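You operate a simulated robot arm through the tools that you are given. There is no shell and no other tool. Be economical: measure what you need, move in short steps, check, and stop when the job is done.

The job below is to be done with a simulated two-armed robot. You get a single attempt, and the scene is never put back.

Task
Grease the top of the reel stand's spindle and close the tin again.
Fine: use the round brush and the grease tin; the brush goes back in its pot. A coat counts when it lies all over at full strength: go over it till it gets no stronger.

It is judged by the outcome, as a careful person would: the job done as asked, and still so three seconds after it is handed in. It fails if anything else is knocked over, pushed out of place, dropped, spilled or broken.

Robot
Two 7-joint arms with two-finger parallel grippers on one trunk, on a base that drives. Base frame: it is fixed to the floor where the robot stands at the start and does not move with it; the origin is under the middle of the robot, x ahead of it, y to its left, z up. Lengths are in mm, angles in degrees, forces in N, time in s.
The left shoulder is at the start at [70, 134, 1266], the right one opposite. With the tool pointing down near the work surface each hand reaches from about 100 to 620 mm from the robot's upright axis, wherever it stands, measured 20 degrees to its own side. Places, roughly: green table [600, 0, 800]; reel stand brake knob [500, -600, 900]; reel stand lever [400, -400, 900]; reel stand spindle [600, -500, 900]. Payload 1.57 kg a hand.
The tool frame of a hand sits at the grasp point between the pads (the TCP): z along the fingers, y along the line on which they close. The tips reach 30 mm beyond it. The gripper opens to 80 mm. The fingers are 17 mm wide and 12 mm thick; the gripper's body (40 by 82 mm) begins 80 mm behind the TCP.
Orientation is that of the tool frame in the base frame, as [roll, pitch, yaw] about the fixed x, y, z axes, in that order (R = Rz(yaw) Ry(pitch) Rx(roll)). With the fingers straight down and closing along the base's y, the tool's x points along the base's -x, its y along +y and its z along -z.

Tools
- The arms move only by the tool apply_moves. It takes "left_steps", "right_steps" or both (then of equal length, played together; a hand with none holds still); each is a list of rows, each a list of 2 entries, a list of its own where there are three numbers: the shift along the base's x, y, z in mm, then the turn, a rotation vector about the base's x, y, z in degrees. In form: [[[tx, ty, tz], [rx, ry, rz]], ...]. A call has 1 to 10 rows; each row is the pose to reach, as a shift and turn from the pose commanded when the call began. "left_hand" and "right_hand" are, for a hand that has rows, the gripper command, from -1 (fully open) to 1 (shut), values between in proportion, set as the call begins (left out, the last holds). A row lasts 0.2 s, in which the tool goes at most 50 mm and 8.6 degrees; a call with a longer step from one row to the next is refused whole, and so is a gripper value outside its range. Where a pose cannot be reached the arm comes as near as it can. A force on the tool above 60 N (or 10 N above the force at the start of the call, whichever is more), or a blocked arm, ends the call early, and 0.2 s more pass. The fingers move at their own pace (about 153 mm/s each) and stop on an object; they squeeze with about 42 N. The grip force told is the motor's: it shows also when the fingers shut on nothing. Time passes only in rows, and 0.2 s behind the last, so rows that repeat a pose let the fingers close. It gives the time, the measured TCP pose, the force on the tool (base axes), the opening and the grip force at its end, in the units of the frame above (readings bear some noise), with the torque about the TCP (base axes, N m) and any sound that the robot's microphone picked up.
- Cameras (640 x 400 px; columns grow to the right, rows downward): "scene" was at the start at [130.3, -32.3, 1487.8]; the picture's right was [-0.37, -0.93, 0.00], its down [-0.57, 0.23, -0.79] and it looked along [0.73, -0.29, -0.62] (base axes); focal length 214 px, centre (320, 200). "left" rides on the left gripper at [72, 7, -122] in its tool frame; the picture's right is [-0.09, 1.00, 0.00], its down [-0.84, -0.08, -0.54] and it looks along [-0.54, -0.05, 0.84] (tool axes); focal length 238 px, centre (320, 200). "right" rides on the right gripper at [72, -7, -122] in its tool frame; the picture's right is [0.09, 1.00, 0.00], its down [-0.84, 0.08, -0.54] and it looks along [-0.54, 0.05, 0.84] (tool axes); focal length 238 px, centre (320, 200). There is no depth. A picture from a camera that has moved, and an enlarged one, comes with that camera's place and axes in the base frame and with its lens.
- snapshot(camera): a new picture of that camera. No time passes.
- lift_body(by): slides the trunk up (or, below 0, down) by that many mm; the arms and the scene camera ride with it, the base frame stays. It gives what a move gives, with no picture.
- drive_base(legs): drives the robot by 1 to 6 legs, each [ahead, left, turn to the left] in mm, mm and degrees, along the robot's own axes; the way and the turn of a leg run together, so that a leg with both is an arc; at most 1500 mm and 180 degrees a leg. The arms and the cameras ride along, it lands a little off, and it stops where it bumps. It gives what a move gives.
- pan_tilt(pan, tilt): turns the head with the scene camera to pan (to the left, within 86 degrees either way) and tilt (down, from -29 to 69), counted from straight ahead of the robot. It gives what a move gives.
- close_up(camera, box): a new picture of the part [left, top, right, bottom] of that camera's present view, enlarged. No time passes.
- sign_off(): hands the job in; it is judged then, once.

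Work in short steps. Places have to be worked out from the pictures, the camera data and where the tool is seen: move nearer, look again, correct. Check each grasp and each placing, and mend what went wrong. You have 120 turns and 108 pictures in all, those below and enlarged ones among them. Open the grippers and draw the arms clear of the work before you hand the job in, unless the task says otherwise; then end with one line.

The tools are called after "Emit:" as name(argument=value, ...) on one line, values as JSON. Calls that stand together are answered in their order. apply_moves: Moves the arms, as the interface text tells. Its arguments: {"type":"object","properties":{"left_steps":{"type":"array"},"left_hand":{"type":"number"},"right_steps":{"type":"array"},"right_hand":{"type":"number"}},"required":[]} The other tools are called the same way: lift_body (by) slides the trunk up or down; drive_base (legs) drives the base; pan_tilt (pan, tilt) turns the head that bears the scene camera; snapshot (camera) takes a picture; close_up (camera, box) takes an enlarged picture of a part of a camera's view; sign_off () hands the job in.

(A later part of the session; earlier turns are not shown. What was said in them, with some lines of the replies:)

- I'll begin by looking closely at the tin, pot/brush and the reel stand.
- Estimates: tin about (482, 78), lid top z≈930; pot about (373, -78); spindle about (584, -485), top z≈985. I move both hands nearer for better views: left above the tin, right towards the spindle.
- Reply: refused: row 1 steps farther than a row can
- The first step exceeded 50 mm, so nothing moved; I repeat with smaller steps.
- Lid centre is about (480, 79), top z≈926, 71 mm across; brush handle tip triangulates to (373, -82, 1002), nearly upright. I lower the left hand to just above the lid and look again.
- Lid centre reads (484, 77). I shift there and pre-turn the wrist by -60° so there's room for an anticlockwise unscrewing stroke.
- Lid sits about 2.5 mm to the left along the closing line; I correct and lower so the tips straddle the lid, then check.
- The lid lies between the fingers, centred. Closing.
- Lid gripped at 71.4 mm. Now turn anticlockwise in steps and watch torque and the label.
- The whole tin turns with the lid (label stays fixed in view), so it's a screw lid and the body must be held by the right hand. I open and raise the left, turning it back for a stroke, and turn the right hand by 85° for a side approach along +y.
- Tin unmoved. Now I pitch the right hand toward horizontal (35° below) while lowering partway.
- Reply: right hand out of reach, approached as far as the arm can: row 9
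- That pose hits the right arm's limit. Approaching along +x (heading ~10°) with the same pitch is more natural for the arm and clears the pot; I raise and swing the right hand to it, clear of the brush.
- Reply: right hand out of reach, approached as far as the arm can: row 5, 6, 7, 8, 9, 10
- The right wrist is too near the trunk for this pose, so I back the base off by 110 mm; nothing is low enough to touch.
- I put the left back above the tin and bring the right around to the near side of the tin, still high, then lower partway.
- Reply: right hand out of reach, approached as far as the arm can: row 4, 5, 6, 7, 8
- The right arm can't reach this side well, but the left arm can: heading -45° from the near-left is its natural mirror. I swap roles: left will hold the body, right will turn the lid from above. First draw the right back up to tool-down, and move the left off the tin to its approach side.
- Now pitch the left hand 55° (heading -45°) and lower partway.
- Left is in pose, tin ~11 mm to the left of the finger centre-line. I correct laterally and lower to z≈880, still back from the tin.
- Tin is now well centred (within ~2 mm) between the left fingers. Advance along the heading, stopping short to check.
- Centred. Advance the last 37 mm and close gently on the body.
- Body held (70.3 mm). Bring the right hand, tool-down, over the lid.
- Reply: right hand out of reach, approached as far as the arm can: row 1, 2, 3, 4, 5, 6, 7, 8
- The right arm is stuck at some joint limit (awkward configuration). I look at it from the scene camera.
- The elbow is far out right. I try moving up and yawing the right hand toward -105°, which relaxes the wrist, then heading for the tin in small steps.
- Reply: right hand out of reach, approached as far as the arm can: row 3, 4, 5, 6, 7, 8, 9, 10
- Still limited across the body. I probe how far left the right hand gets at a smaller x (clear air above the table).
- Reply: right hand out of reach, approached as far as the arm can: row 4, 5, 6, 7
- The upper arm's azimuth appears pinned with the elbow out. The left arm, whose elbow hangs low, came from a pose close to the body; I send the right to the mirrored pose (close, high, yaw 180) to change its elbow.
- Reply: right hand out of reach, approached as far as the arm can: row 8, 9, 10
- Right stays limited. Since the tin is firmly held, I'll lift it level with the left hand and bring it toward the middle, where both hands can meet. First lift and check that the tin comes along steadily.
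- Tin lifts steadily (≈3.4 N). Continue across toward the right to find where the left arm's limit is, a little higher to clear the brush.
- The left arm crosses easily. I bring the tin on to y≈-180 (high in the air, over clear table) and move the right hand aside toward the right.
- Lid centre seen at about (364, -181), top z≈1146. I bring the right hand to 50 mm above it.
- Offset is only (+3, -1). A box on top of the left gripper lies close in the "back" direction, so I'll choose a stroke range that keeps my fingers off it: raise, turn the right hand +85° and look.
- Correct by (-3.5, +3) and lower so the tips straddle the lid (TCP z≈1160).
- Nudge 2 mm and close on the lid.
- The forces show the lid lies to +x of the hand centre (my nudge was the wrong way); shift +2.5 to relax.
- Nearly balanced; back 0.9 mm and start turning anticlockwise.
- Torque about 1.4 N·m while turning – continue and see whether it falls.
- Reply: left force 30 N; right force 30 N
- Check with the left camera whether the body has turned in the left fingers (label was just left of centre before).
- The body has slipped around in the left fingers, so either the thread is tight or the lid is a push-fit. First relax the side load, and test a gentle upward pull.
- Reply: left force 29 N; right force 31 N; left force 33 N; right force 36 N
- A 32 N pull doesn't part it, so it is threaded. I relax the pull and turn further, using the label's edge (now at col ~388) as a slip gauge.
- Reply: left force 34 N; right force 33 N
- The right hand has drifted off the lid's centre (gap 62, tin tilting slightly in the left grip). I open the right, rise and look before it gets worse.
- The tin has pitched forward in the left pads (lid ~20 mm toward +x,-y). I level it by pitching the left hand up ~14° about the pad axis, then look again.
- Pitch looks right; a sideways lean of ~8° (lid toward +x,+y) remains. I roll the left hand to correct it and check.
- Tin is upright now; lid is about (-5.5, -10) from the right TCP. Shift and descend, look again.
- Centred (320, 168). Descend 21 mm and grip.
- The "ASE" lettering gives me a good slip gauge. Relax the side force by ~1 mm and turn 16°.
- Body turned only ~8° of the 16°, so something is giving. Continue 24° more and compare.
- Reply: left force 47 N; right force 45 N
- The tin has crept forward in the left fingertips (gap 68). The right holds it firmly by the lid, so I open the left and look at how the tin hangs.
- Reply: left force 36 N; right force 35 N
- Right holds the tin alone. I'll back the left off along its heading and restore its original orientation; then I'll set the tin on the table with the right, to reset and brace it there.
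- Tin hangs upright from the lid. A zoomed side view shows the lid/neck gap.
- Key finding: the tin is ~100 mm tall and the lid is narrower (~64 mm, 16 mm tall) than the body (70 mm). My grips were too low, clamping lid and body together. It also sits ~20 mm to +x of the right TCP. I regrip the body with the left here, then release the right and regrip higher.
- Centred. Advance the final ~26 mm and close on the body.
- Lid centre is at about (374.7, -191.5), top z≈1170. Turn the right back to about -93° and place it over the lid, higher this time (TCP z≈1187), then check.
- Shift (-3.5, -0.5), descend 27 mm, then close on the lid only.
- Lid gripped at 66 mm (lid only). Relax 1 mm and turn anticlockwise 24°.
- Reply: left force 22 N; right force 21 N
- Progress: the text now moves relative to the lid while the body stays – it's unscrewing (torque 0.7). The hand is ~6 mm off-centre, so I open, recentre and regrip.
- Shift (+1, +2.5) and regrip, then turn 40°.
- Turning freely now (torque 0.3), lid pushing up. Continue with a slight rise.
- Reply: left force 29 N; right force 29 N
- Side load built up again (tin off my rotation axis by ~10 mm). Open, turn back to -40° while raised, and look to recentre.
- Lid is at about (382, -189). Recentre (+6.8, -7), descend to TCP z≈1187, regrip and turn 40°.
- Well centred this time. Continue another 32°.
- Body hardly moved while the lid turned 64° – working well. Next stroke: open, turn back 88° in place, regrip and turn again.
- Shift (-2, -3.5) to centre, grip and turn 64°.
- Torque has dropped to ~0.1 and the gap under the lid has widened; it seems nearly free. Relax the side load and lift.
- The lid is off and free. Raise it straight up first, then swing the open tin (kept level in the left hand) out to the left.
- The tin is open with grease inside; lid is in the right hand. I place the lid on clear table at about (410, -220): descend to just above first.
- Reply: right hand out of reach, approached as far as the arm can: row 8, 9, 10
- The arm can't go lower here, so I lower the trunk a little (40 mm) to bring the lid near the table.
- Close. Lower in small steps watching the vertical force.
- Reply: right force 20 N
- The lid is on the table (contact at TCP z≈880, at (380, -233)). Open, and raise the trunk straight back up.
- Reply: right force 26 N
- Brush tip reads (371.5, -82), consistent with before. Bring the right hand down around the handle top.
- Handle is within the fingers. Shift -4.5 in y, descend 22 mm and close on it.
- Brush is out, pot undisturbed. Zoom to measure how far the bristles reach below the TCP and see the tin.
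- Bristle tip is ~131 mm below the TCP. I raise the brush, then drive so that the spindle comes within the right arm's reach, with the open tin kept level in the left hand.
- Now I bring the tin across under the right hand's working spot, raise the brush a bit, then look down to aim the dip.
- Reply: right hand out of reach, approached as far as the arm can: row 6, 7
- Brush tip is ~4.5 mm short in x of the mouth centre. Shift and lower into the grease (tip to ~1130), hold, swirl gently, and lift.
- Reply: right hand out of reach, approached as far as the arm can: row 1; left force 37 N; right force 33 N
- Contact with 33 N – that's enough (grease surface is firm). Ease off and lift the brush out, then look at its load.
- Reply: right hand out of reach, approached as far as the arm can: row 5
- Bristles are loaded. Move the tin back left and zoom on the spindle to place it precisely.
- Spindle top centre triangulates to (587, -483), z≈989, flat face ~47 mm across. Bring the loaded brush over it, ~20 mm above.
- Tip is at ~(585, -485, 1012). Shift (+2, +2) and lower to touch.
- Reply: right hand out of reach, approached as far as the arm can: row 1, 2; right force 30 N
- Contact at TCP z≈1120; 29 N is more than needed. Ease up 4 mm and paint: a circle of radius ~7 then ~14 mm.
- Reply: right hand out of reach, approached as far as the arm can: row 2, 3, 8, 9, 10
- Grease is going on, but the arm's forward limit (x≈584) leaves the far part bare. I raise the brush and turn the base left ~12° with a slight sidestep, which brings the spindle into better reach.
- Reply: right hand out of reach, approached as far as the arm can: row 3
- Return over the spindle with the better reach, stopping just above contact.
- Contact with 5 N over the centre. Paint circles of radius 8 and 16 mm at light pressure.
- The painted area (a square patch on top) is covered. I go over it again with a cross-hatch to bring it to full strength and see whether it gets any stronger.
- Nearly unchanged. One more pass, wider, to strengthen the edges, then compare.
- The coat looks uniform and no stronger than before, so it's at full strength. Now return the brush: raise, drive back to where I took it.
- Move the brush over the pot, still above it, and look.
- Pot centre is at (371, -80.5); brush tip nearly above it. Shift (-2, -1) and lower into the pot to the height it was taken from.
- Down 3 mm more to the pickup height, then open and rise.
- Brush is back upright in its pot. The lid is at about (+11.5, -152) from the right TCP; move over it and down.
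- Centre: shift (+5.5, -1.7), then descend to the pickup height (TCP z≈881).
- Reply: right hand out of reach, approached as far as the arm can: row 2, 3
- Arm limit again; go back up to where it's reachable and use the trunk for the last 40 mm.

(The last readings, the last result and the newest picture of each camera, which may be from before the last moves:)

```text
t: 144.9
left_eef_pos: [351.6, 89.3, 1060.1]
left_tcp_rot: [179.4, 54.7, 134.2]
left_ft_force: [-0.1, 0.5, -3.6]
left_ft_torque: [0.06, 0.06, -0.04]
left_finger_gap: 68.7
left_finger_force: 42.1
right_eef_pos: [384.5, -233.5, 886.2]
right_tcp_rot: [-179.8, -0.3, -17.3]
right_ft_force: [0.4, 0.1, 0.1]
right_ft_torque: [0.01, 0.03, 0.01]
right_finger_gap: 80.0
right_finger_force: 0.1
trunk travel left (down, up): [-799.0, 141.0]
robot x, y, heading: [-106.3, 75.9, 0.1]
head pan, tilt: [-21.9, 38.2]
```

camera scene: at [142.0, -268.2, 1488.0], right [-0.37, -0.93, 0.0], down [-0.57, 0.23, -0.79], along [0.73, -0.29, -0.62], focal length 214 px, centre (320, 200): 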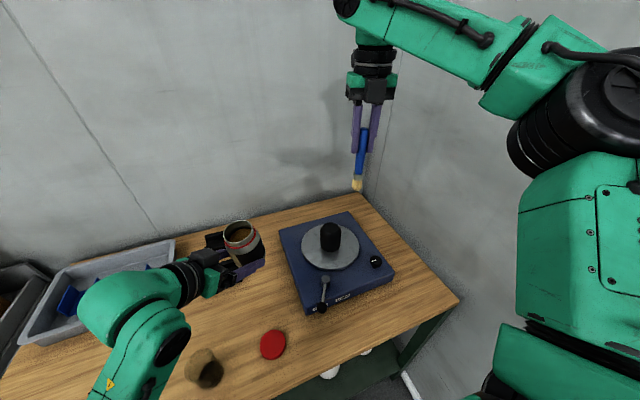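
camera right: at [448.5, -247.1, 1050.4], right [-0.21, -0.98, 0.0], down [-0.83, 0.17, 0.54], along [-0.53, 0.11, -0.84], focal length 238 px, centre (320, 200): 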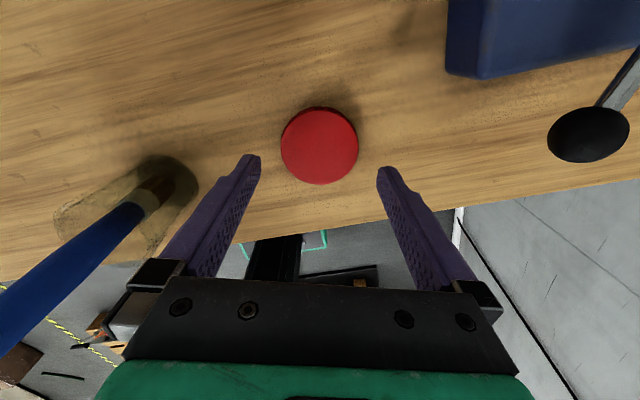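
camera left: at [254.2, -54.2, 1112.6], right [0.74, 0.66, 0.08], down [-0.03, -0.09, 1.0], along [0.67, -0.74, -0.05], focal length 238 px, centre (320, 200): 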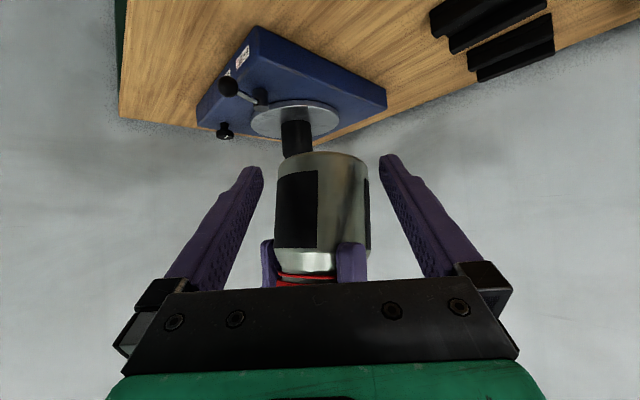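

Tips are ~6 mm above the table around the lid; close here and lift with the trunk.

Emit:
apply_moves(right_steps=[[[0, 0, 0], [0, 0, 0]], [[0, 0, 0], [0, 0, 0]]], right_hand=1)

Emit:
lift_body(by=40)

Emit:
apply_moves(right_steps=[[[0, 0, 40], [0, 0, 0]], [[0, 0, 85], [0, 0, 0]], [[0, 0, 130], [0, 0, 0]], [[0, 0, 175], [0, 0, 0]], [[0, 20, 220], [0, 0, 0]], [[0, 45, 260], [0, 0, 0]], [[0, 70, 300], [0, 0, 0]], [[0, 90, 325], [0, 0, 0]]])

Emit:
snapshot(camera="right")

```text
t: 145.5
left_eef_pos: [351.1, 89.5, 1061.4]
left_tcp_rot: [179.7, 54.7, 134.3]
left_ft_force: [0.0, 0.1, -2.9]
left_ft_torque: [0.08, 0.06, 0.02]
left_finger_gap: 68.6
left_finger_force: 41.9
right_eef_pos: [385.2, -233.8, 885.2]
right_tcp_rot: [-179.8, -0.3, -17.3]
right_ft_force: [-0.1, -0.4, 1.3]
right_ft_torque: [-0.01, -0.01, 0.04]
right_finger_gap: 61.6
right_finger_force: 42.3
trunk travel left (down, up): [-799.0, 141.0]
robot x, y, heading: [-107.4, 73.9, -0.2]
head pan, tilt: [-21.9, 38.2]
```

```text
t: 146.3
left_eef_pos: [353.4, 89.8, 1101.3]
left_tcp_rot: [179.6, 54.6, 134.3]
left_ft_force: [0.3, -0.4, -4.4]
left_ft_torque: [0.07, 0.05, 0.02]
left_finger_gap: 68.7
left_finger_force: 41.9
right_eef_pos: [384.5, -233.3, 925.2]
right_tcp_rot: [-179.8, -0.3, -17.2]
right_ft_force: [-0.5, -0.3, 0.0]
right_ft_torque: [0.0, 0.01, 0.0]
right_finger_gap: 61.8
right_finger_force: 41.8
trunk travel left (down, up): [-839.0, 101.0]
robot x, y, heading: [-106.9, 78.0, -0.4]
head pan, tilt: [-21.9, 38.2]
```

```text
t: 148.1
left_eef_pos: [352.9, 89.6, 1102.5]
left_tcp_rot: [179.6, 54.7, 134.3]
left_ft_force: [0.3, 0.4, -3.6]
left_ft_torque: [0.05, 0.1, 0.0]
left_finger_gap: 68.3
left_finger_force: 42.1
right_eef_pos: [383.2, -141.2, 1249.9]
right_tcp_rot: [-179.8, -0.3, -17.3]
right_ft_force: [0.2, -1.0, -0.8]
right_ft_torque: [-0.03, -0.01, -0.01]
right_finger_gap: 61.1
right_finger_force: 41.8
trunk travel left (down, up): [-839.0, 101.0]
robot x, y, heading: [-104.3, 75.8, -0.0]
head pan, tilt: [-21.9, 38.2]
```

```text
6 pictures are left
camera right: at [455.1, -156.3, 1372.0], right [-0.21, -0.98, 0.0], down [-0.83, 0.17, 0.54], along [-0.53, 0.11, -0.84], focal length 238 px, centre (320, 200)
```

right: 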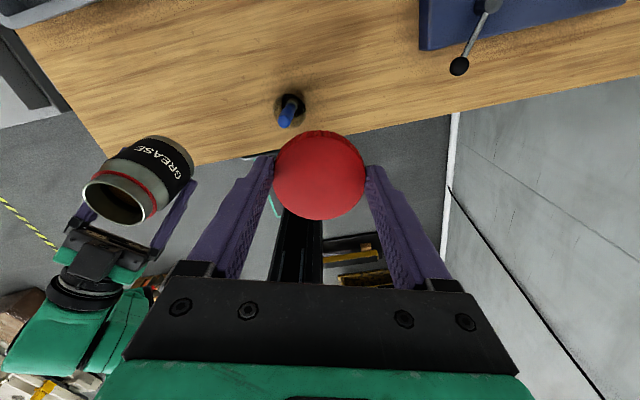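

Lid is centred in the grip. Bring the tin under it (mouth offset from left TCP ≈ (14, -15.5)) and pre-turn the right hand +40° for tightening strokes.

Emit:
apply_moves(left_steps=[[[2, -25, 0], [0, 0, 0]], [[4, -55, 0], [0, 0, 0]], [[7, -90, 0], [0, 0, 0]], [[10, -125, 0], [0, 0, 0]], [[13, -160, 0], [0, 0, 0]], [[15, -190, 0], [0, 0, 0]], [[15, -190, 0], [0, 0, 0]]], right_steps=[[[0, 0, 10], [0, 0, 8]], [[0, 0, 10], [0, 0, 16]], [[0, 0, 10], [0, 0, 24]], [[0, 5, 10], [0, 0, 32]], [[0, 15, 10], [0, 0, 40]], [[-1, 26, 10], [0, 0, 40]], [[-1, 26, 0], [0, 0, 40]]])

Emit:
close_up(camera="scene", box=[240, 120, 400, 220])

```text
t: 149.7
left_eef_pos: [367.8, -100.7, 1100.1]
left_tcp_rot: [179.5, 54.7, 134.3]
left_ft_force: [-0.3, 0.3, -2.9]
left_ft_torque: [0.05, 0.04, 0.0]
left_finger_gap: 68.4
left_finger_force: 41.9
right_eef_pos: [384.5, -118.0, 1251.1]
right_tcp_rot: [-179.8, -0.3, 22.8]
right_ft_force: [0.4, 0.2, -1.0]
right_ft_torque: [0.04, 0.0, -0.02]
right_finger_gap: 61.7
right_finger_force: 41.7
trunk travel left (down, up): [-839.0, 101.0]
robot x, y, heading: [-107.7, 77.0, -0.2]
head pan, tilt: [-21.9, 38.2]
```

```text
4.00 times, centred on (320, 170) of scene
camera zoom: at [24.6, 45.2, 1487.7], right [-0.37, -0.93, 0.0], down [-0.57, 0.23, -0.79], along [0.73, -0.29, -0.62], focal length 858 px, centre (320, 320)
```

zoom: 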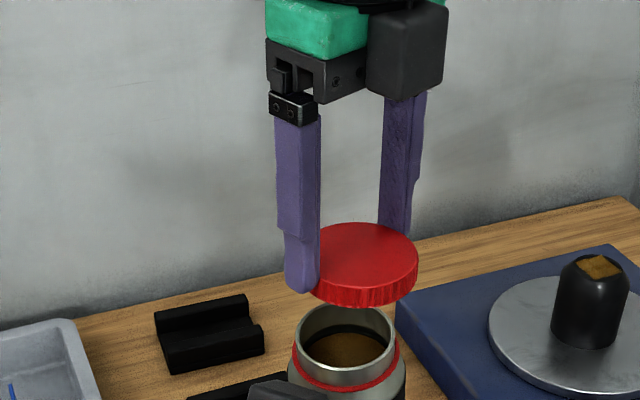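

Image suggests the lid should shift a few mm toward +y. Shift (-1, +4), lower to just above the rim and check once.

Emit:
apply_moves(right_steps=[[[-1, 4, -15], [0, 0, 0]], [[-1, 4, -35], [0, 0, 0]], [[-1, 4, -45], [0, 0, 0]]])

Emit:
close_up(camera="scene", box=[280, 165, 380, 225])

```text
t: 150.5
left_eef_pos: [367.7, -100.8, 1099.3]
left_tcp_rot: [179.5, 54.2, 134.3]
left_ft_force: [2.3, 0.0, -14.1]
left_ft_torque: [0.39, 0.56, 0.03]
left_finger_gap: 68.3
left_finger_force: 42.2
right_eef_pos: [383.0, -113.6, 1207.0]
right_tcp_rot: [-179.9, -0.6, 22.8]
right_ft_force: [-0.4, 0.6, 11.4]
right_ft_torque: [-0.18, -0.17, -0.03]
right_finger_gap: 61.6
right_finger_force: 41.9
trunk travel left (down, up): [-839.0, 101.0]
robot x, y, heading: [-108.4, 80.2, -0.2]
head pan, tilt: [-21.9, 38.2]
```

```text
6.40 times, centred on (330, 195) of scene
camera zoom: at [24.6, 45.0, 1487.7], right [-0.37, -0.93, 0.0], down [-0.57, 0.23, -0.79], along [0.73, -0.29, -0.62], focal length 1373 px, centre (256, 232)
```

zoom: 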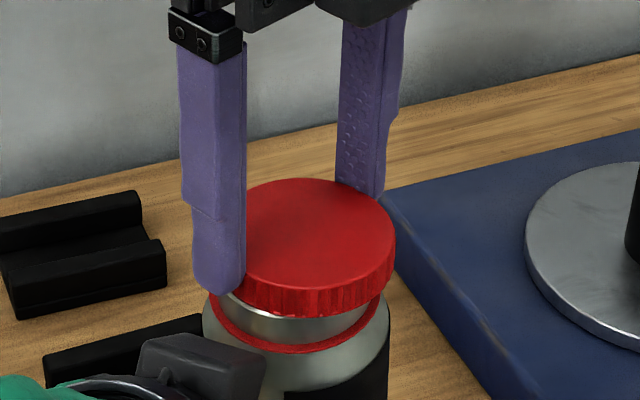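

Lid touches the rim but is ~3.5 mm off toward -y. Lift 3, shift (+1.3, +3.3), lower again gently.

Emit:
apply_moves(right_steps=[[[0, 0, 4], [0, 0, 0]], [[1.3, 3.3, 4], [0, 0, 0]], [[1.3, 3.3, 0], [0, 0, 0]], [[1.3, 3.3, -4], [0, 0, 0]]])

```text
t: 151.5
left_eef_pos: [367.6, -98.6, 1096.5]
left_tcp_rot: [179.7, 53.8, 134.5]
left_ft_force: [2.1, 6.0, -32.2]
left_ft_torque: [0.47, 1.3, 0.29]
left_finger_gap: 68.3
left_finger_force: 42.1
right_eef_pos: [384.0, -112.2, 1202.1]
right_tcp_rot: [-179.9, -0.7, 22.7]
right_ft_force: [-2.0, -4.8, 29.0]
right_ft_torque: [-0.69, -0.55, -0.17]
right_finger_gap: 61.1
right_finger_force: 41.6
trunk travel left (down, up): [-839.0, 101.0]
robot x, y, heading: [-107.9, 77.8, -0.4]
head pan, tilt: [-21.9, 38.2]
```

Rim contact at about the expected thread-start height. Ease to a light push and turn clockwise 64°, following down.

Emit:
apply_moves(right_steps=[[[0, -1, 2], [0, 0, 0]], [[0, -1, 2], [0, 0, -8]], [[0, -1, 1.5], [0, 0, -16]], [[0, -1, 1.2], [0, 0, -24]], [[0, -1, 1], [0, 0, -32]], [[0, -1, 0.7], [0, 0, -40]], [[0, -1, 0.4], [0, 0, -48]], [[0, -1, 0.2], [0, 0, -56]], [[0, -1, 0], [0, 0, -64]]])

```text
t: 153.5
left_eef_pos: [368.8, -98.8, 1099.7]
left_tcp_rot: [179.5, 54.6, 134.4]
left_ft_force: [-5.1, 16.3, -4.1]
left_ft_torque: [-0.92, -0.25, -0.09]
left_finger_gap: 68.6
left_finger_force: 41.8
right_eef_pos: [383.7, -112.3, 1201.3]
right_tcp_rot: [-179.9, -0.3, -41.5]
right_ft_force: [4.4, -15.7, 1.6]
right_ft_torque: [-0.58, -0.23, 0.28]
right_finger_gap: 61.4
right_finger_force: 41.6
trunk travel left (down, up): [-839.0, 101.0]
robot x, y, heading: [-105.2, 78.4, -0.2]
head pan, tilt: [-21.9, 38.2]
```

Vertical load vanished while turning, so the thread has engaged. Shift (0.5, -1.5) and continue clockwise 48°.

Emit:
apply_moves(right_steps=[[[0.5, -1.5, 0], [0, 0, 0]], [[0.5, -1.5, -0.3], [0, 0, -8]], [[0.5, -1.5, -0.6], [0, 0, -16]], [[0.5, -1.5, -0.9], [0, 0, -24]], [[0.5, -1.5, -1.2], [0, 0, -32]], [[0.5, -1.5, -1.4], [0, 0, -40]], [[0.5, -1.5, -1.6], [0, 0, -48]]])

```text
t: 155.1
left_eef_pos: [368.5, -99.7, 1100.4]
left_tcp_rot: [179.6, 54.4, 134.5]
left_ft_force: [28.4, 12.7, -10.2]
left_ft_torque: [-0.74, 1.93, -0.03]
left_finger_gap: 69.1
left_finger_force: 42.0
right_eef_pos: [383.1, -112.6, 1200.3]
right_tcp_rot: [179.7, -0.5, -89.3]
right_ft_force: [-27.6, -11.9, 7.0]
right_ft_torque: [-0.38, 1.02, 0.56]
right_finger_gap: 61.4
right_finger_force: 41.8
trunk travel left (down, up): [-839.0, 101.0]
robot x, y, heading: [-107.9, 77.9, -0.1]
head pan, tilt: [-21.9, 38.2]
```

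Open, recentre (-2.5, -1), turn back 112° for the next clockwise stroke.

Emit:
apply_moves(right_steps=[[[0, 0, 0], [0, 0, 0]], [[-2.5, -1, 0], [0, 0, 0]], [[-2.5, -1, 0], [0, 0, 8]], [[-2.5, -1, 0], [0, 0, 16]], [[-2.5, -1, 0], [0, 0, 24]], [[-2.5, -1, 0], [0, 0, 32]], [[-2.5, -1, 0], [0, 0, 40]], [[-2.5, -1, 0], [0, 0, 48]], [[-2.5, -1, 0], [0, 0, 56]], [[-2.5, -1, 0], [0, 0, 64]]], right_hand=-1)

Emit:
apply_moves(right_steps=[[[0, 0, 0], [0, 0, 8]], [[0, 0, 0], [0, 0, 16]], [[0, 0, 0], [0, 0, 24]], [[0, 0, -1], [0, 0, 32]], [[0, 0, -2], [0, 0, 40]], [[0, 0, -3], [0, 0, 46]]])

Emit:
close_up(camera="right", box=[220, 50, 420, 250])

```text
t: 157.3
left_eef_pos: [368.3, -101.0, 1100.8]
left_tcp_rot: [179.5, 54.6, 134.3]
left_ft_force: [-0.2, -0.2, -3.9]
left_ft_torque: [0.05, 0.06, 0.0]
left_finger_gap: 69.1
left_finger_force: 42.0
right_eef_pos: [381.7, -113.4, 1199.4]
right_tcp_rot: [-179.9, -0.2, -25.0]
right_ft_force: [0.1, 0.2, 1.0]
right_ft_torque: [0.0, -0.01, -0.06]
right_finger_gap: 80.0
right_finger_force: 0.1
trunk travel left (down, up): [-839.0, 101.0]
robot x, y, heading: [-105.7, 75.7, -0.1]
head pan, tilt: [-21.9, 38.2]
```

```text
t: 158.7
left_eef_pos: [368.2, -101.1, 1101.2]
left_tcp_rot: [179.5, 54.7, 134.4]
left_ft_force: [-0.4, 1.2, -3.6]
left_ft_torque: [0.09, 0.07, 0.0]
left_finger_gap: 68.9
left_finger_force: 41.9
right_eef_pos: [382.0, -113.5, 1196.0]
right_tcp_rot: [-179.9, -0.3, 20.9]
right_ft_force: [-0.7, -0.2, -0.7]
right_ft_torque: [0.02, -0.01, 0.02]
right_finger_gap: 80.1
right_finger_force: 0.1
trunk travel left (down, up): [-839.0, 101.0]
robot x, y, heading: [-105.8, 76.1, -0.2]
head pan, tilt: [-21.9, 38.2]
```

```text
2.00 times, centred on (320, 150) of right
camera zoom: at [446.8, -83.6, 1317.9], right [0.44, -0.9, 0.0], down [-0.76, -0.37, 0.54], along [-0.48, -0.23, -0.84], focal length 477 px, centre (320, 300)
```

zoom: 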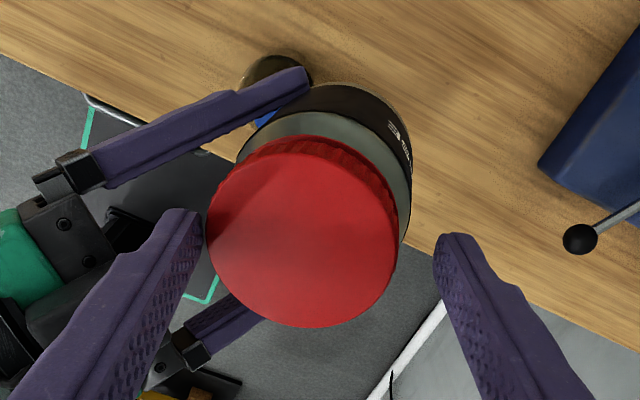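

The lid sits on the tin, its centre ~(+2.6, +7) from the hand. Recentre, grip and turn clockwise.

Emit:
apply_moves(right_steps=[[[2.6, 7, 0], [0, 0, 0]], [[2.6, 7, -2], [0, 0, 0]]])

Emit:
apply_moves(right_steps=[[[0, 0, 0], [0, 0, 0]], [[0, 0, 0], [0, 0, 0]], [[0, 0, 0], [0, 0, -8]], [[0, 0, -0.3], [0, 0, -16]], [[0, 0, -0.5], [0, 0, -24]], [[0, 0, -0.7], [0, 0, -32]], [[0, 0, -0.9], [0, 0, -40]], [[0, 0, -1.1], [0, 0, -48]], [[0, 0, -1.3], [0, 0, -56]], [[0, 0, -1.5], [0, 0, -64]]], right_hand=1)

```text
t: 159.3
left_eef_pos: [367.6, -100.0, 1100.8]
left_tcp_rot: [179.5, 54.5, 134.3]
left_ft_force: [0.6, 0.0, -3.4]
left_ft_torque: [0.11, 0.03, 0.02]
left_finger_gap: 69.3
left_finger_force: 42.1
right_eef_pos: [385.0, -107.5, 1194.1]
right_tcp_rot: [-179.8, -0.3, 20.6]
right_ft_force: [-0.1, -0.2, -0.3]
right_ft_torque: [0.02, -0.02, -0.02]
right_finger_gap: 80.0
right_finger_force: 0.2
trunk travel left (down, up): [-839.0, 101.0]
robot x, y, heading: [-104.8, 80.4, -0.2]
head pan, tilt: [-21.9, 38.2]
```

```text
t: 161.5
left_eef_pos: [368.0, -100.3, 1101.2]
left_tcp_rot: [179.5, 54.5, 134.6]
left_ft_force: [4.2, 21.1, -8.7]
left_ft_torque: [-1.75, 1.38, 0.02]
left_finger_gap: 69.8
left_finger_force: 42.2
right_eef_pos: [384.1, -108.4, 1193.5]
right_tcp_rot: [-180.0, -0.4, -43.3]
right_ft_force: [-3.8, -21.6, 4.5]
right_ft_torque: [-0.12, -0.88, 0.31]
right_finger_gap: 61.6
right_finger_force: 41.6
trunk travel left (down, up): [-839.0, 101.0]
robot x, y, heading: [-105.3, 77.6, -0.0]
head pan, tilt: [-21.9, 38.2]
```

Torque low and steady; relax y by -2.5 and turn another 48°.

Emit:
apply_moves(right_steps=[[[-0.3, -2.5, 0], [0, 0, 0]], [[-0.3, -2.5, -0.2], [0, 0, -8]], [[-0.3, -2.5, -0.4], [0, 0, -16]], [[-0.3, -2.5, -0.6], [0, 0, -24]], [[-0.3, -2.5, -0.8], [0, 0, -32]], [[-0.3, -2.5, -1], [0, 0, -40]], [[-0.3, -2.5, -1.2], [0, 0, -48]]])

Emit:
apply_moves(right_steps=[[[0, 0, 0], [0, 0, 0]], [[0, 0, 0], [0, 0, 0]], [[0, 0, 0], [0, 0, 8]], [[0, 0, 0], [0, 0, 16]], [[0, 0, 0], [0, 0, 24]], [[0, 0, 0], [0, 0, 32]], [[0, 0, 0], [0, 0, 40]], [[0, 0, 0], [0, 0, 48]], [[0, 0, 0], [0, 0, 56]], [[0, 0, 0], [0, 0, 64]]], right_hand=-1)

Emit:
apply_moves(right_steps=[[[0, 0, 0], [0, 0, 8]], [[0, 0, 0], [0, 0, 16]], [[0, 0, 0], [0, 0, 24]], [[0, 0, -1], [0, 0, 32]], [[0, 0, -2], [0, 0, 40]], [[0, 0, -2], [0, 0, 46]]])

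Emit:
close_up(camera="right", box=[220, 50, 420, 250])

```text
t: 163.1
left_eef_pos: [368.4, -100.7, 1100.6]
left_tcp_rot: [179.6, 54.6, 134.3]
left_ft_force: [6.1, 12.6, -9.1]
left_ft_torque: [-0.95, 1.94, -0.05]
left_finger_gap: 71.1
left_finger_force: 42.1
right_eef_pos: [384.5, -110.4, 1190.9]
right_tcp_rot: [-179.8, -0.4, -91.4]
right_ft_force: [-5.2, -12.9, 5.7]
right_ft_torque: [-0.13, -1.28, 0.34]
right_finger_gap: 61.8
right_finger_force: 42.1
trunk travel left (down, up): [-839.0, 101.0]
robot x, y, heading: [-107.1, 80.3, -0.3]
head pan, tilt: [-21.9, 38.2]
```

```text
t: 165.3
left_eef_pos: [368.9, -99.4, 1100.9]
left_tcp_rot: [179.5, 54.6, 134.3]
left_ft_force: [0.2, 0.2, -3.0]
left_ft_torque: [0.06, 0.04, -0.01]
left_finger_gap: 71.3
left_finger_force: 42.5
right_eef_pos: [383.9, -110.8, 1191.2]
right_tcp_rot: [-179.8, -0.4, -27.2]
right_ft_force: [-0.7, -0.1, -0.2]
right_ft_torque: [-0.04, 0.04, 0.01]
right_finger_gap: 79.8
right_finger_force: 0.1
trunk travel left (down, up): [-839.0, 101.0]
robot x, y, heading: [-106.5, 80.9, -0.4]
head pan, tilt: [-21.9, 38.2]
```

```text
t: 166.7
left_eef_pos: [367.3, -99.3, 1101.0]
left_tcp_rot: [179.6, 54.7, 134.4]
left_ft_force: [0.5, 0.0, -3.3]
left_ft_torque: [0.06, 0.07, -0.01]
left_finger_gap: 71.0
left_finger_force: 42.2
right_eef_pos: [384.8, -108.1, 1189.7]
right_tcp_rot: [-179.9, -0.2, 18.9]
right_ft_force: [0.0, 0.2, 0.1]
right_ft_torque: [0.0, 0.0, 0.03]
right_finger_gap: 79.7
right_finger_force: 0.0
trunk travel left (down, up): [-839.0, 101.0]
robot x, y, heading: [-105.1, 76.3, -0.2]
head pan, tilt: [-21.9, 38.2]
```

```text
2.00 times, centred on (320, 150) of right
camera zoom: at [450.8, -81.3, 1311.2], right [0.41, -0.91, 0.0], down [-0.77, -0.35, 0.54], along [-0.49, -0.22, -0.84], focal length 477 px, centre (320, 300)
```

zoom: 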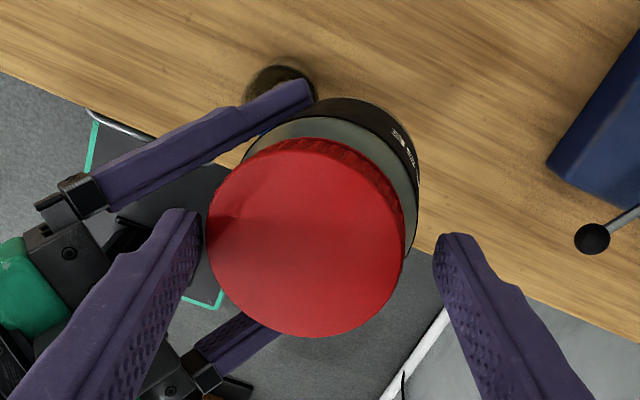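

Recentre (+1.7, +5) and do another full clockwise stroke, watching for the torque to rise.

Emit:
apply_moves(right_steps=[[[1.7, 5, -1], [0, 0, 0]], [[1.7, 5, -2], [0, 0, 0]]])

Emit:
apply_moves(right_steps=[[[0, 0, 0], [0, 0, 0]], [[0, 0, 0], [0, 0, 0]], [[0, 0, 0], [0, 0, -8]], [[0, 0, -0.3], [0, 0, -16]], [[0, 0, -0.5], [0, 0, -24]], [[0, -0.5, -0.7], [0, 0, -32]], [[0, -1, -0.9], [0, 0, -40]], [[0, -1.5, -1.1], [0, 0, -48]], [[0, -2, -1.3], [0, 0, -56]], [[0, -2.5, -1.5], [0, 0, -64]]], right_hand=1)

Emit:
apply_moves(right_steps=[[[0, 0, -0.2], [0, 0, -8]], [[0, 0, -0.4], [0, 0, -16]], [[0, 0, -0.6], [0, 0, -24]], [[0, 0, -0.8], [0, 0, -32]], [[0, 0, -1], [0, 0, -40]], [[0, 0, -1.2], [0, 0, -46]]])

```text
t: 167.3
left_eef_pos: [368.1, -100.8, 1101.4]
left_tcp_rot: [179.6, 54.8, 134.3]
left_ft_force: [0.3, 0.6, -4.4]
left_ft_torque: [0.03, 0.05, 0.03]
left_finger_gap: 71.5
left_finger_force: 42.3
right_eef_pos: [385.7, -105.9, 1188.6]
right_tcp_rot: [-179.9, -0.3, 18.7]
right_ft_force: [0.2, -0.3, -0.9]
right_ft_torque: [0.0, 0.01, 0.0]
right_finger_gap: 80.0
right_finger_force: 0.0
trunk travel left (down, up): [-839.0, 101.0]
robot x, y, heading: [-109.1, 77.7, -0.1]
head pan, tilt: [-21.9, 38.2]
```

```text
t: 169.5
left_eef_pos: [370.1, -98.9, 1099.3]
left_tcp_rot: [179.4, 54.3, 134.6]
left_ft_force: [6.2, 26.1, -19.9]
left_ft_torque: [-1.63, 1.33, 0.04]
left_finger_gap: 70.5
left_finger_force: 42.1
right_eef_pos: [385.5, -108.0, 1186.0]
right_tcp_rot: [179.9, -0.5, -45.4]
right_ft_force: [-6.0, -25.4, 17.4]
right_ft_torque: [-0.33, -0.6, 0.34]
right_finger_gap: 61.0
right_finger_force: 42.2
trunk travel left (down, up): [-839.0, 101.0]
robot x, y, heading: [-107.5, 72.9, -0.0]
head pan, tilt: [-21.9, 38.2]
```

```text
t: 170.9
left_eef_pos: [368.3, -101.1, 1100.6]
left_tcp_rot: [179.3, 54.6, 134.0]
left_ft_force: [9.9, 20.5, -11.1]
left_ft_torque: [-0.46, 0.86, -0.86]
left_finger_gap: 73.7
left_finger_force: 42.2
right_eef_pos: [385.0, -109.2, 1184.2]
right_tcp_rot: [180.0, -0.6, -91.2]
right_ft_force: [-10.1, -20.6, 8.5]
right_ft_torque: [-1.17, 0.18, 1.32]
right_finger_gap: 61.3
right_finger_force: 42.0
trunk travel left (down, up): [-839.0, 101.0]
robot x, y, heading: [-104.3, 82.7, -0.0]
head pan, tilt: [-21.9, 38.2]
```

Torque has risen to 1.3 N·m: the lid is tight. The right hand holds the tin upright by the closed lid, so I release the left and draw it back and up.

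Emit:
apply_moves(left_steps=[[[0, 0, 0], [0, 0, 0]], [[0, 0, 0], [0, 0, 0]], [[-18, 18, 0], [0, 0, 0]], [[-45, 45, 0], [0, 0, 0]], [[-75, 75, 0], [0, 0, 0]], [[-90, 100, 20], [0, 0, 0]], [[-95, 130, 50], [0, 0, 0]], [[-95, 160, 80], [0, 0, 0]], [[-95, 180, 110], [0, 0, 0]]], left_hand=-1)

Emit:
drive_base(legs=[[0, 160, 0], [97, 0, 0]])

Emit:
snapshot(camera="scene")

```text
t: 172.8
left_eef_pos: [280.4, 83.1, 1115.2]
left_tcp_rot: [165.2, 43.9, 124.4]
left_ft_force: [0.5, 0.5, 0.1]
left_ft_torque: [-0.02, 0.0, -0.03]
left_finger_gap: 80.0
left_finger_force: 0.1
left hand out of reach, approached as far as the arm can: row 8, 9
right_eef_pos: [385.7, -106.2, 1185.4]
right_tcp_rot: [-179.9, -0.4, -91.2]
right_ft_force: [0.0, 1.0, -3.0]
right_ft_torque: [0.0, 0.03, 0.0]
right_finger_gap: 61.0
right_finger_force: 41.9
trunk travel left (down, up): [-839.0, 101.0]
robot x, y, heading: [-104.4, 83.2, -0.3]
head pan, tilt: [-21.9, 38.2]
stopped in row 9 (left hand): the arm was blocked; the commanded pose is now the measured one
```

```text
t: 174.9
left_eef_pos: [372.9, 238.7, 1117.1]
left_tcp_rot: [164.9, 44.1, 124.1]
left_ft_force: [0.7, -0.9, -0.1]
left_ft_torque: [-0.01, -0.03, 0.01]
left_finger_gap: 79.8
left_finger_force: 0.1
right_eef_pos: [479.7, 47.7, 1186.8]
right_tcp_rot: [-179.7, -0.3, -91.5]
right_ft_force: [0.0, 0.2, -3.1]
right_ft_torque: [-0.03, -0.03, 0.0]
right_finger_gap: 61.4
right_finger_force: 41.9
trunk travel left (down, up): [-839.0, 101.0]
robot x, y, heading: [-8.6, 236.8, 0.1]
head pan, tilt: [-21.9, 38.2]
```

```text
1 pictures are left
camera scene: at [116.9, 201.6, 1488.2], right [-0.38, -0.93, 0.0], down [-0.57, 0.23, -0.79], along [0.73, -0.3, -0.62], focal length 214 px, centre (320, 200)
```

scene: 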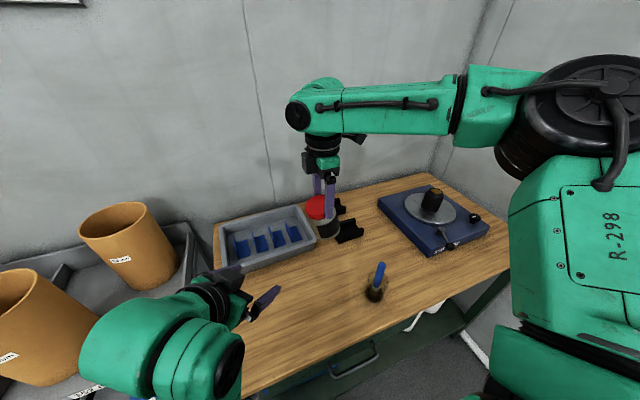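

Tin hangs upright by its lid near its old place. Lower it toward the table at about (480, 72).

Emit:
apply_moves(right_steps=[[[0, 12, -30], [0, 0, 0]], [[0, 24, -70], [0, 0, 0]], [[0, 24, -110], [0, 0, 0]], [[0, 24, -150], [0, 0, 0]], [[0, 24, -185], [0, 0, 0]], [[0, 24, -205], [0, 0, 0]]])

Emit:
apply_moves(right_steps=[[[0, 0, -4], [0, 0, 0]], [[0, 0, -8], [0, 0, 0]]])

```text
t: 176.3
left_eef_pos: [377.8, 237.8, 1115.6]
left_tcp_rot: [165.2, 44.0, 124.2]
left_ft_force: [0.4, -0.5, 0.3]
left_ft_torque: [-0.01, -0.01, -0.03]
left_finger_gap: 80.0
left_finger_force: 0.0
right_eef_pos: [478.6, 69.7, 981.4]
right_tcp_rot: [-179.8, -0.2, -91.5]
right_ft_force: [0.1, 0.2, -3.8]
right_ft_torque: [0.02, -0.03, 0.02]
right_finger_gap: 61.2
right_finger_force: 42.1
right hand out of reach, approached as far as the arm can: row 6
trunk travel left (down, up): [-839.0, 101.0]
robot x, y, heading: [-11.2, 233.2, -0.1]
head pan, tilt: [-21.9, 38.2]
```

```text
t: 176.9
left_eef_pos: [376.0, 235.6, 1116.1]
left_tcp_rot: [165.2, 43.9, 124.2]
left_ft_force: [-0.2, -0.4, -0.6]
left_ft_torque: [-0.01, -0.05, -0.02]
left_finger_gap: 80.1
left_finger_force: 0.0
right_eef_pos: [473.9, 66.7, 975.8]
right_tcp_rot: [-180.0, -0.2, -91.5]
right_ft_force: [0.5, 0.2, -3.2]
right_ft_torque: [0.02, 0.02, 0.0]
right_finger_gap: 61.1
right_finger_force: 42.1
right hand out of reach, approached as far as the arm can: row 2
trunk travel left (down, up): [-839.0, 101.0]
robot x, y, heading: [-8.5, 231.4, -0.2]
head pan, tilt: [-21.9, 38.2]
```

At the arm's low limit; I use the trunk for the last part, in small steps, watching the force.

Emit:
lift_body(by=-7)

Emit:
lift_body(by=-4)

Emit:
lift_body(by=-3)

```text
t: 177.5
left_eef_pos: [376.8, 237.4, 1107.6]
left_tcp_rot: [165.0, 43.9, 124.3]
left_ft_force: [-0.4, 0.8, 0.8]
left_ft_torque: [0.01, 0.0, 0.02]
left_finger_gap: 80.1
left_finger_force: 0.1
right_eef_pos: [476.8, 67.5, 969.9]
right_tcp_rot: [-179.8, -0.2, -91.6]
right_ft_force: [0.0, 0.3, -3.4]
right_ft_torque: [0.02, 0.05, -0.03]
right_finger_gap: 60.9
right_finger_force: 42.6
trunk travel left (down, up): [-832.0, 108.0]
robot x, y, heading: [-6.8, 233.9, -0.2]
head pan, tilt: [-21.9, 38.2]
```

```text
t: 178.0
left_eef_pos: [374.1, 236.8, 1106.6]
left_tcp_rot: [165.0, 44.0, 124.1]
left_ft_force: [0.5, 0.4, 0.1]
left_ft_torque: [0.0, 0.0, -0.01]
left_finger_gap: 79.9
left_finger_force: 0.0
right_eef_pos: [475.4, 67.2, 968.0]
right_tcp_rot: [-179.5, -0.3, -91.5]
right_ft_force: [-0.2, -2.5, 13.4]
right_ft_torque: [-0.12, 0.03, 0.0]
right_finger_gap: 61.0
right_finger_force: 42.1
trunk travel left (down, up): [-828.0, 112.0]
robot x, y, heading: [-10.7, 233.0, 0.1]
head pan, tilt: [-21.9, 38.2]
```

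```text
t: 178.5
left_eef_pos: [371.8, 237.8, 1104.2]
left_tcp_rot: [164.7, 44.1, 124.1]
left_ft_force: [-0.1, -0.2, 0.0]
left_ft_torque: [0.04, 0.03, 0.02]
left_finger_gap: 79.7
left_finger_force: 0.1
right_eef_pos: [473.2, 68.4, 967.0]
right_tcp_rot: [-179.1, -0.2, -91.5]
right_ft_force: [2.7, -6.3, 36.5]
right_ft_torque: [-0.35, -0.34, -0.05]
right_finger_gap: 61.1
right_finger_force: 42.3
trunk travel left (down, up): [-825.0, 115.0]
robot x, y, heading: [-10.3, 235.3, -0.3]
head pan, tilt: [-21.9, 38.2]
```

The tin stands on the table (contact at z≈968). Ease 3 mm up, open, and lift the hand straight clear; then draw both arms back and take a last look.

Emit:
lift_body(by=3)

Emit:
apply_moves(right_steps=[[[0, 0, 0], [0, 0, 0]], [[0, 0, 0], [0, 0, 0]], [[0, 0, 0], [0, 0, 0]], [[0, 0, 15], [0, 0, 0]], [[0, 0, 45], [0, 0, 0]], [[0, 0, 85], [0, 0, 0]], [[0, 0, 130], [0, 0, 0]], [[0, -30, 165], [0, 0, 0]], [[0, -65, 190], [0, 0, 0]], [[0, -100, 200], [0, 0, 0]]], right_hand=-1)

Emit:
close_up(camera="scene", box=[200, 160, 520, 360])

```text
t: 179.1
left_eef_pos: [373.0, 237.9, 1105.3]
left_tcp_rot: [165.0, 44.1, 124.1]
left_ft_force: [-0.2, -0.1, -0.6]
left_ft_torque: [0.0, -0.01, 0.02]
left_finger_gap: 80.1
left_finger_force: 0.0
right_eef_pos: [473.7, 68.5, 967.2]
right_tcp_rot: [-179.5, -0.4, -91.4]
right_ft_force: [7.8, -4.8, 25.3]
right_ft_torque: [-0.14, -0.87, -0.01]
right_finger_gap: 61.1
right_finger_force: 42.7
trunk travel left (down, up): [-828.0, 112.0]
robot x, y, heading: [-12.2, 233.0, -0.1]
head pan, tilt: [-21.9, 38.2]
```

```text
t: 181.2
left_eef_pos: [375.4, 236.5, 1106.0]
left_tcp_rot: [165.0, 43.9, 124.2]
left_ft_force: [-1.1, -0.7, -0.2]
left_ft_torque: [-0.02, 0.0, 0.02]
left_finger_gap: 79.8
left_finger_force: 0.1
right_eef_pos: [474.9, -32.8, 1165.4]
right_tcp_rot: [-179.8, -0.2, -91.4]
right_ft_force: [-1.1, -0.6, 0.2]
right_ft_torque: [0.01, 0.0, 0.04]
right_finger_gap: 80.1
right_finger_force: 0.0
trunk travel left (down, up): [-828.0, 112.0]
robot x, y, heading: [-7.8, 237.4, -0.1]
head pan, tilt: [-21.9, 38.2]
```

```text
2.00 times, centred on (360, 260) of scene
camera zoom: at [120.2, 200.2, 1476.8], right [-0.38, -0.93, 0.0], down [-0.57, 0.23, -0.79], along [0.73, -0.3, -0.62], focal length 429 px, centre (240, 80)
```

zoom: 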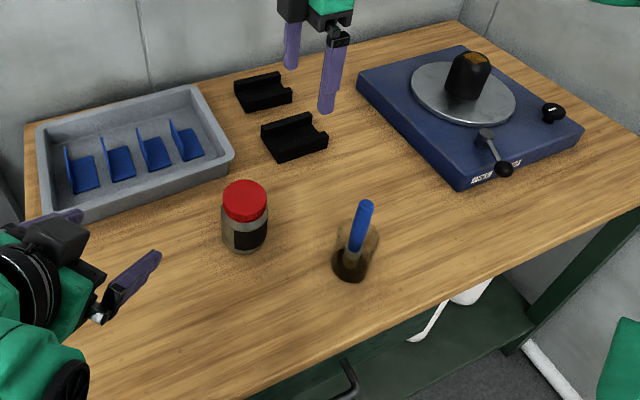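

The tin stands closed, the brush is in its pot, and the spindle top is greased. I back the base off to draw the arms clear.

Emit:
drive_base(legs=[[-150, 0, 0]])

Emit:
sign_off()

```text
t: 182.6
left_eef_pos: [227.1, 238.7, 1104.4]
left_tcp_rot: [165.1, 43.9, 124.3]
left_ft_force: [0.8, 0.6, -0.3]
left_ft_torque: [0.01, 0.0, 0.0]
left_finger_gap: 80.2
left_finger_force: 0.1
right_eef_pos: [325.3, -31.7, 1165.0]
right_tcp_rot: [-179.9, -0.4, -91.5]
right_ft_force: [-0.4, -0.1, -0.3]
right_ft_torque: [-0.01, 0.03, -0.01]
right_finger_gap: 80.1
right_finger_force: 0.1
trunk travel left (down, up): [-828.0, 112.0]
robot x, y, heading: [-162.5, 234.6, -0.3]
head pan, tilt: [-21.9, 38.2]
```

```text
The job is handed in.
```

The top of the spindle is greased, the tin is screwed shut and standing about 10 mm from where it was, the brush is back in its pot, and both arms are clear. I brushed until a further pass made no visible difference, all from one load of grease.
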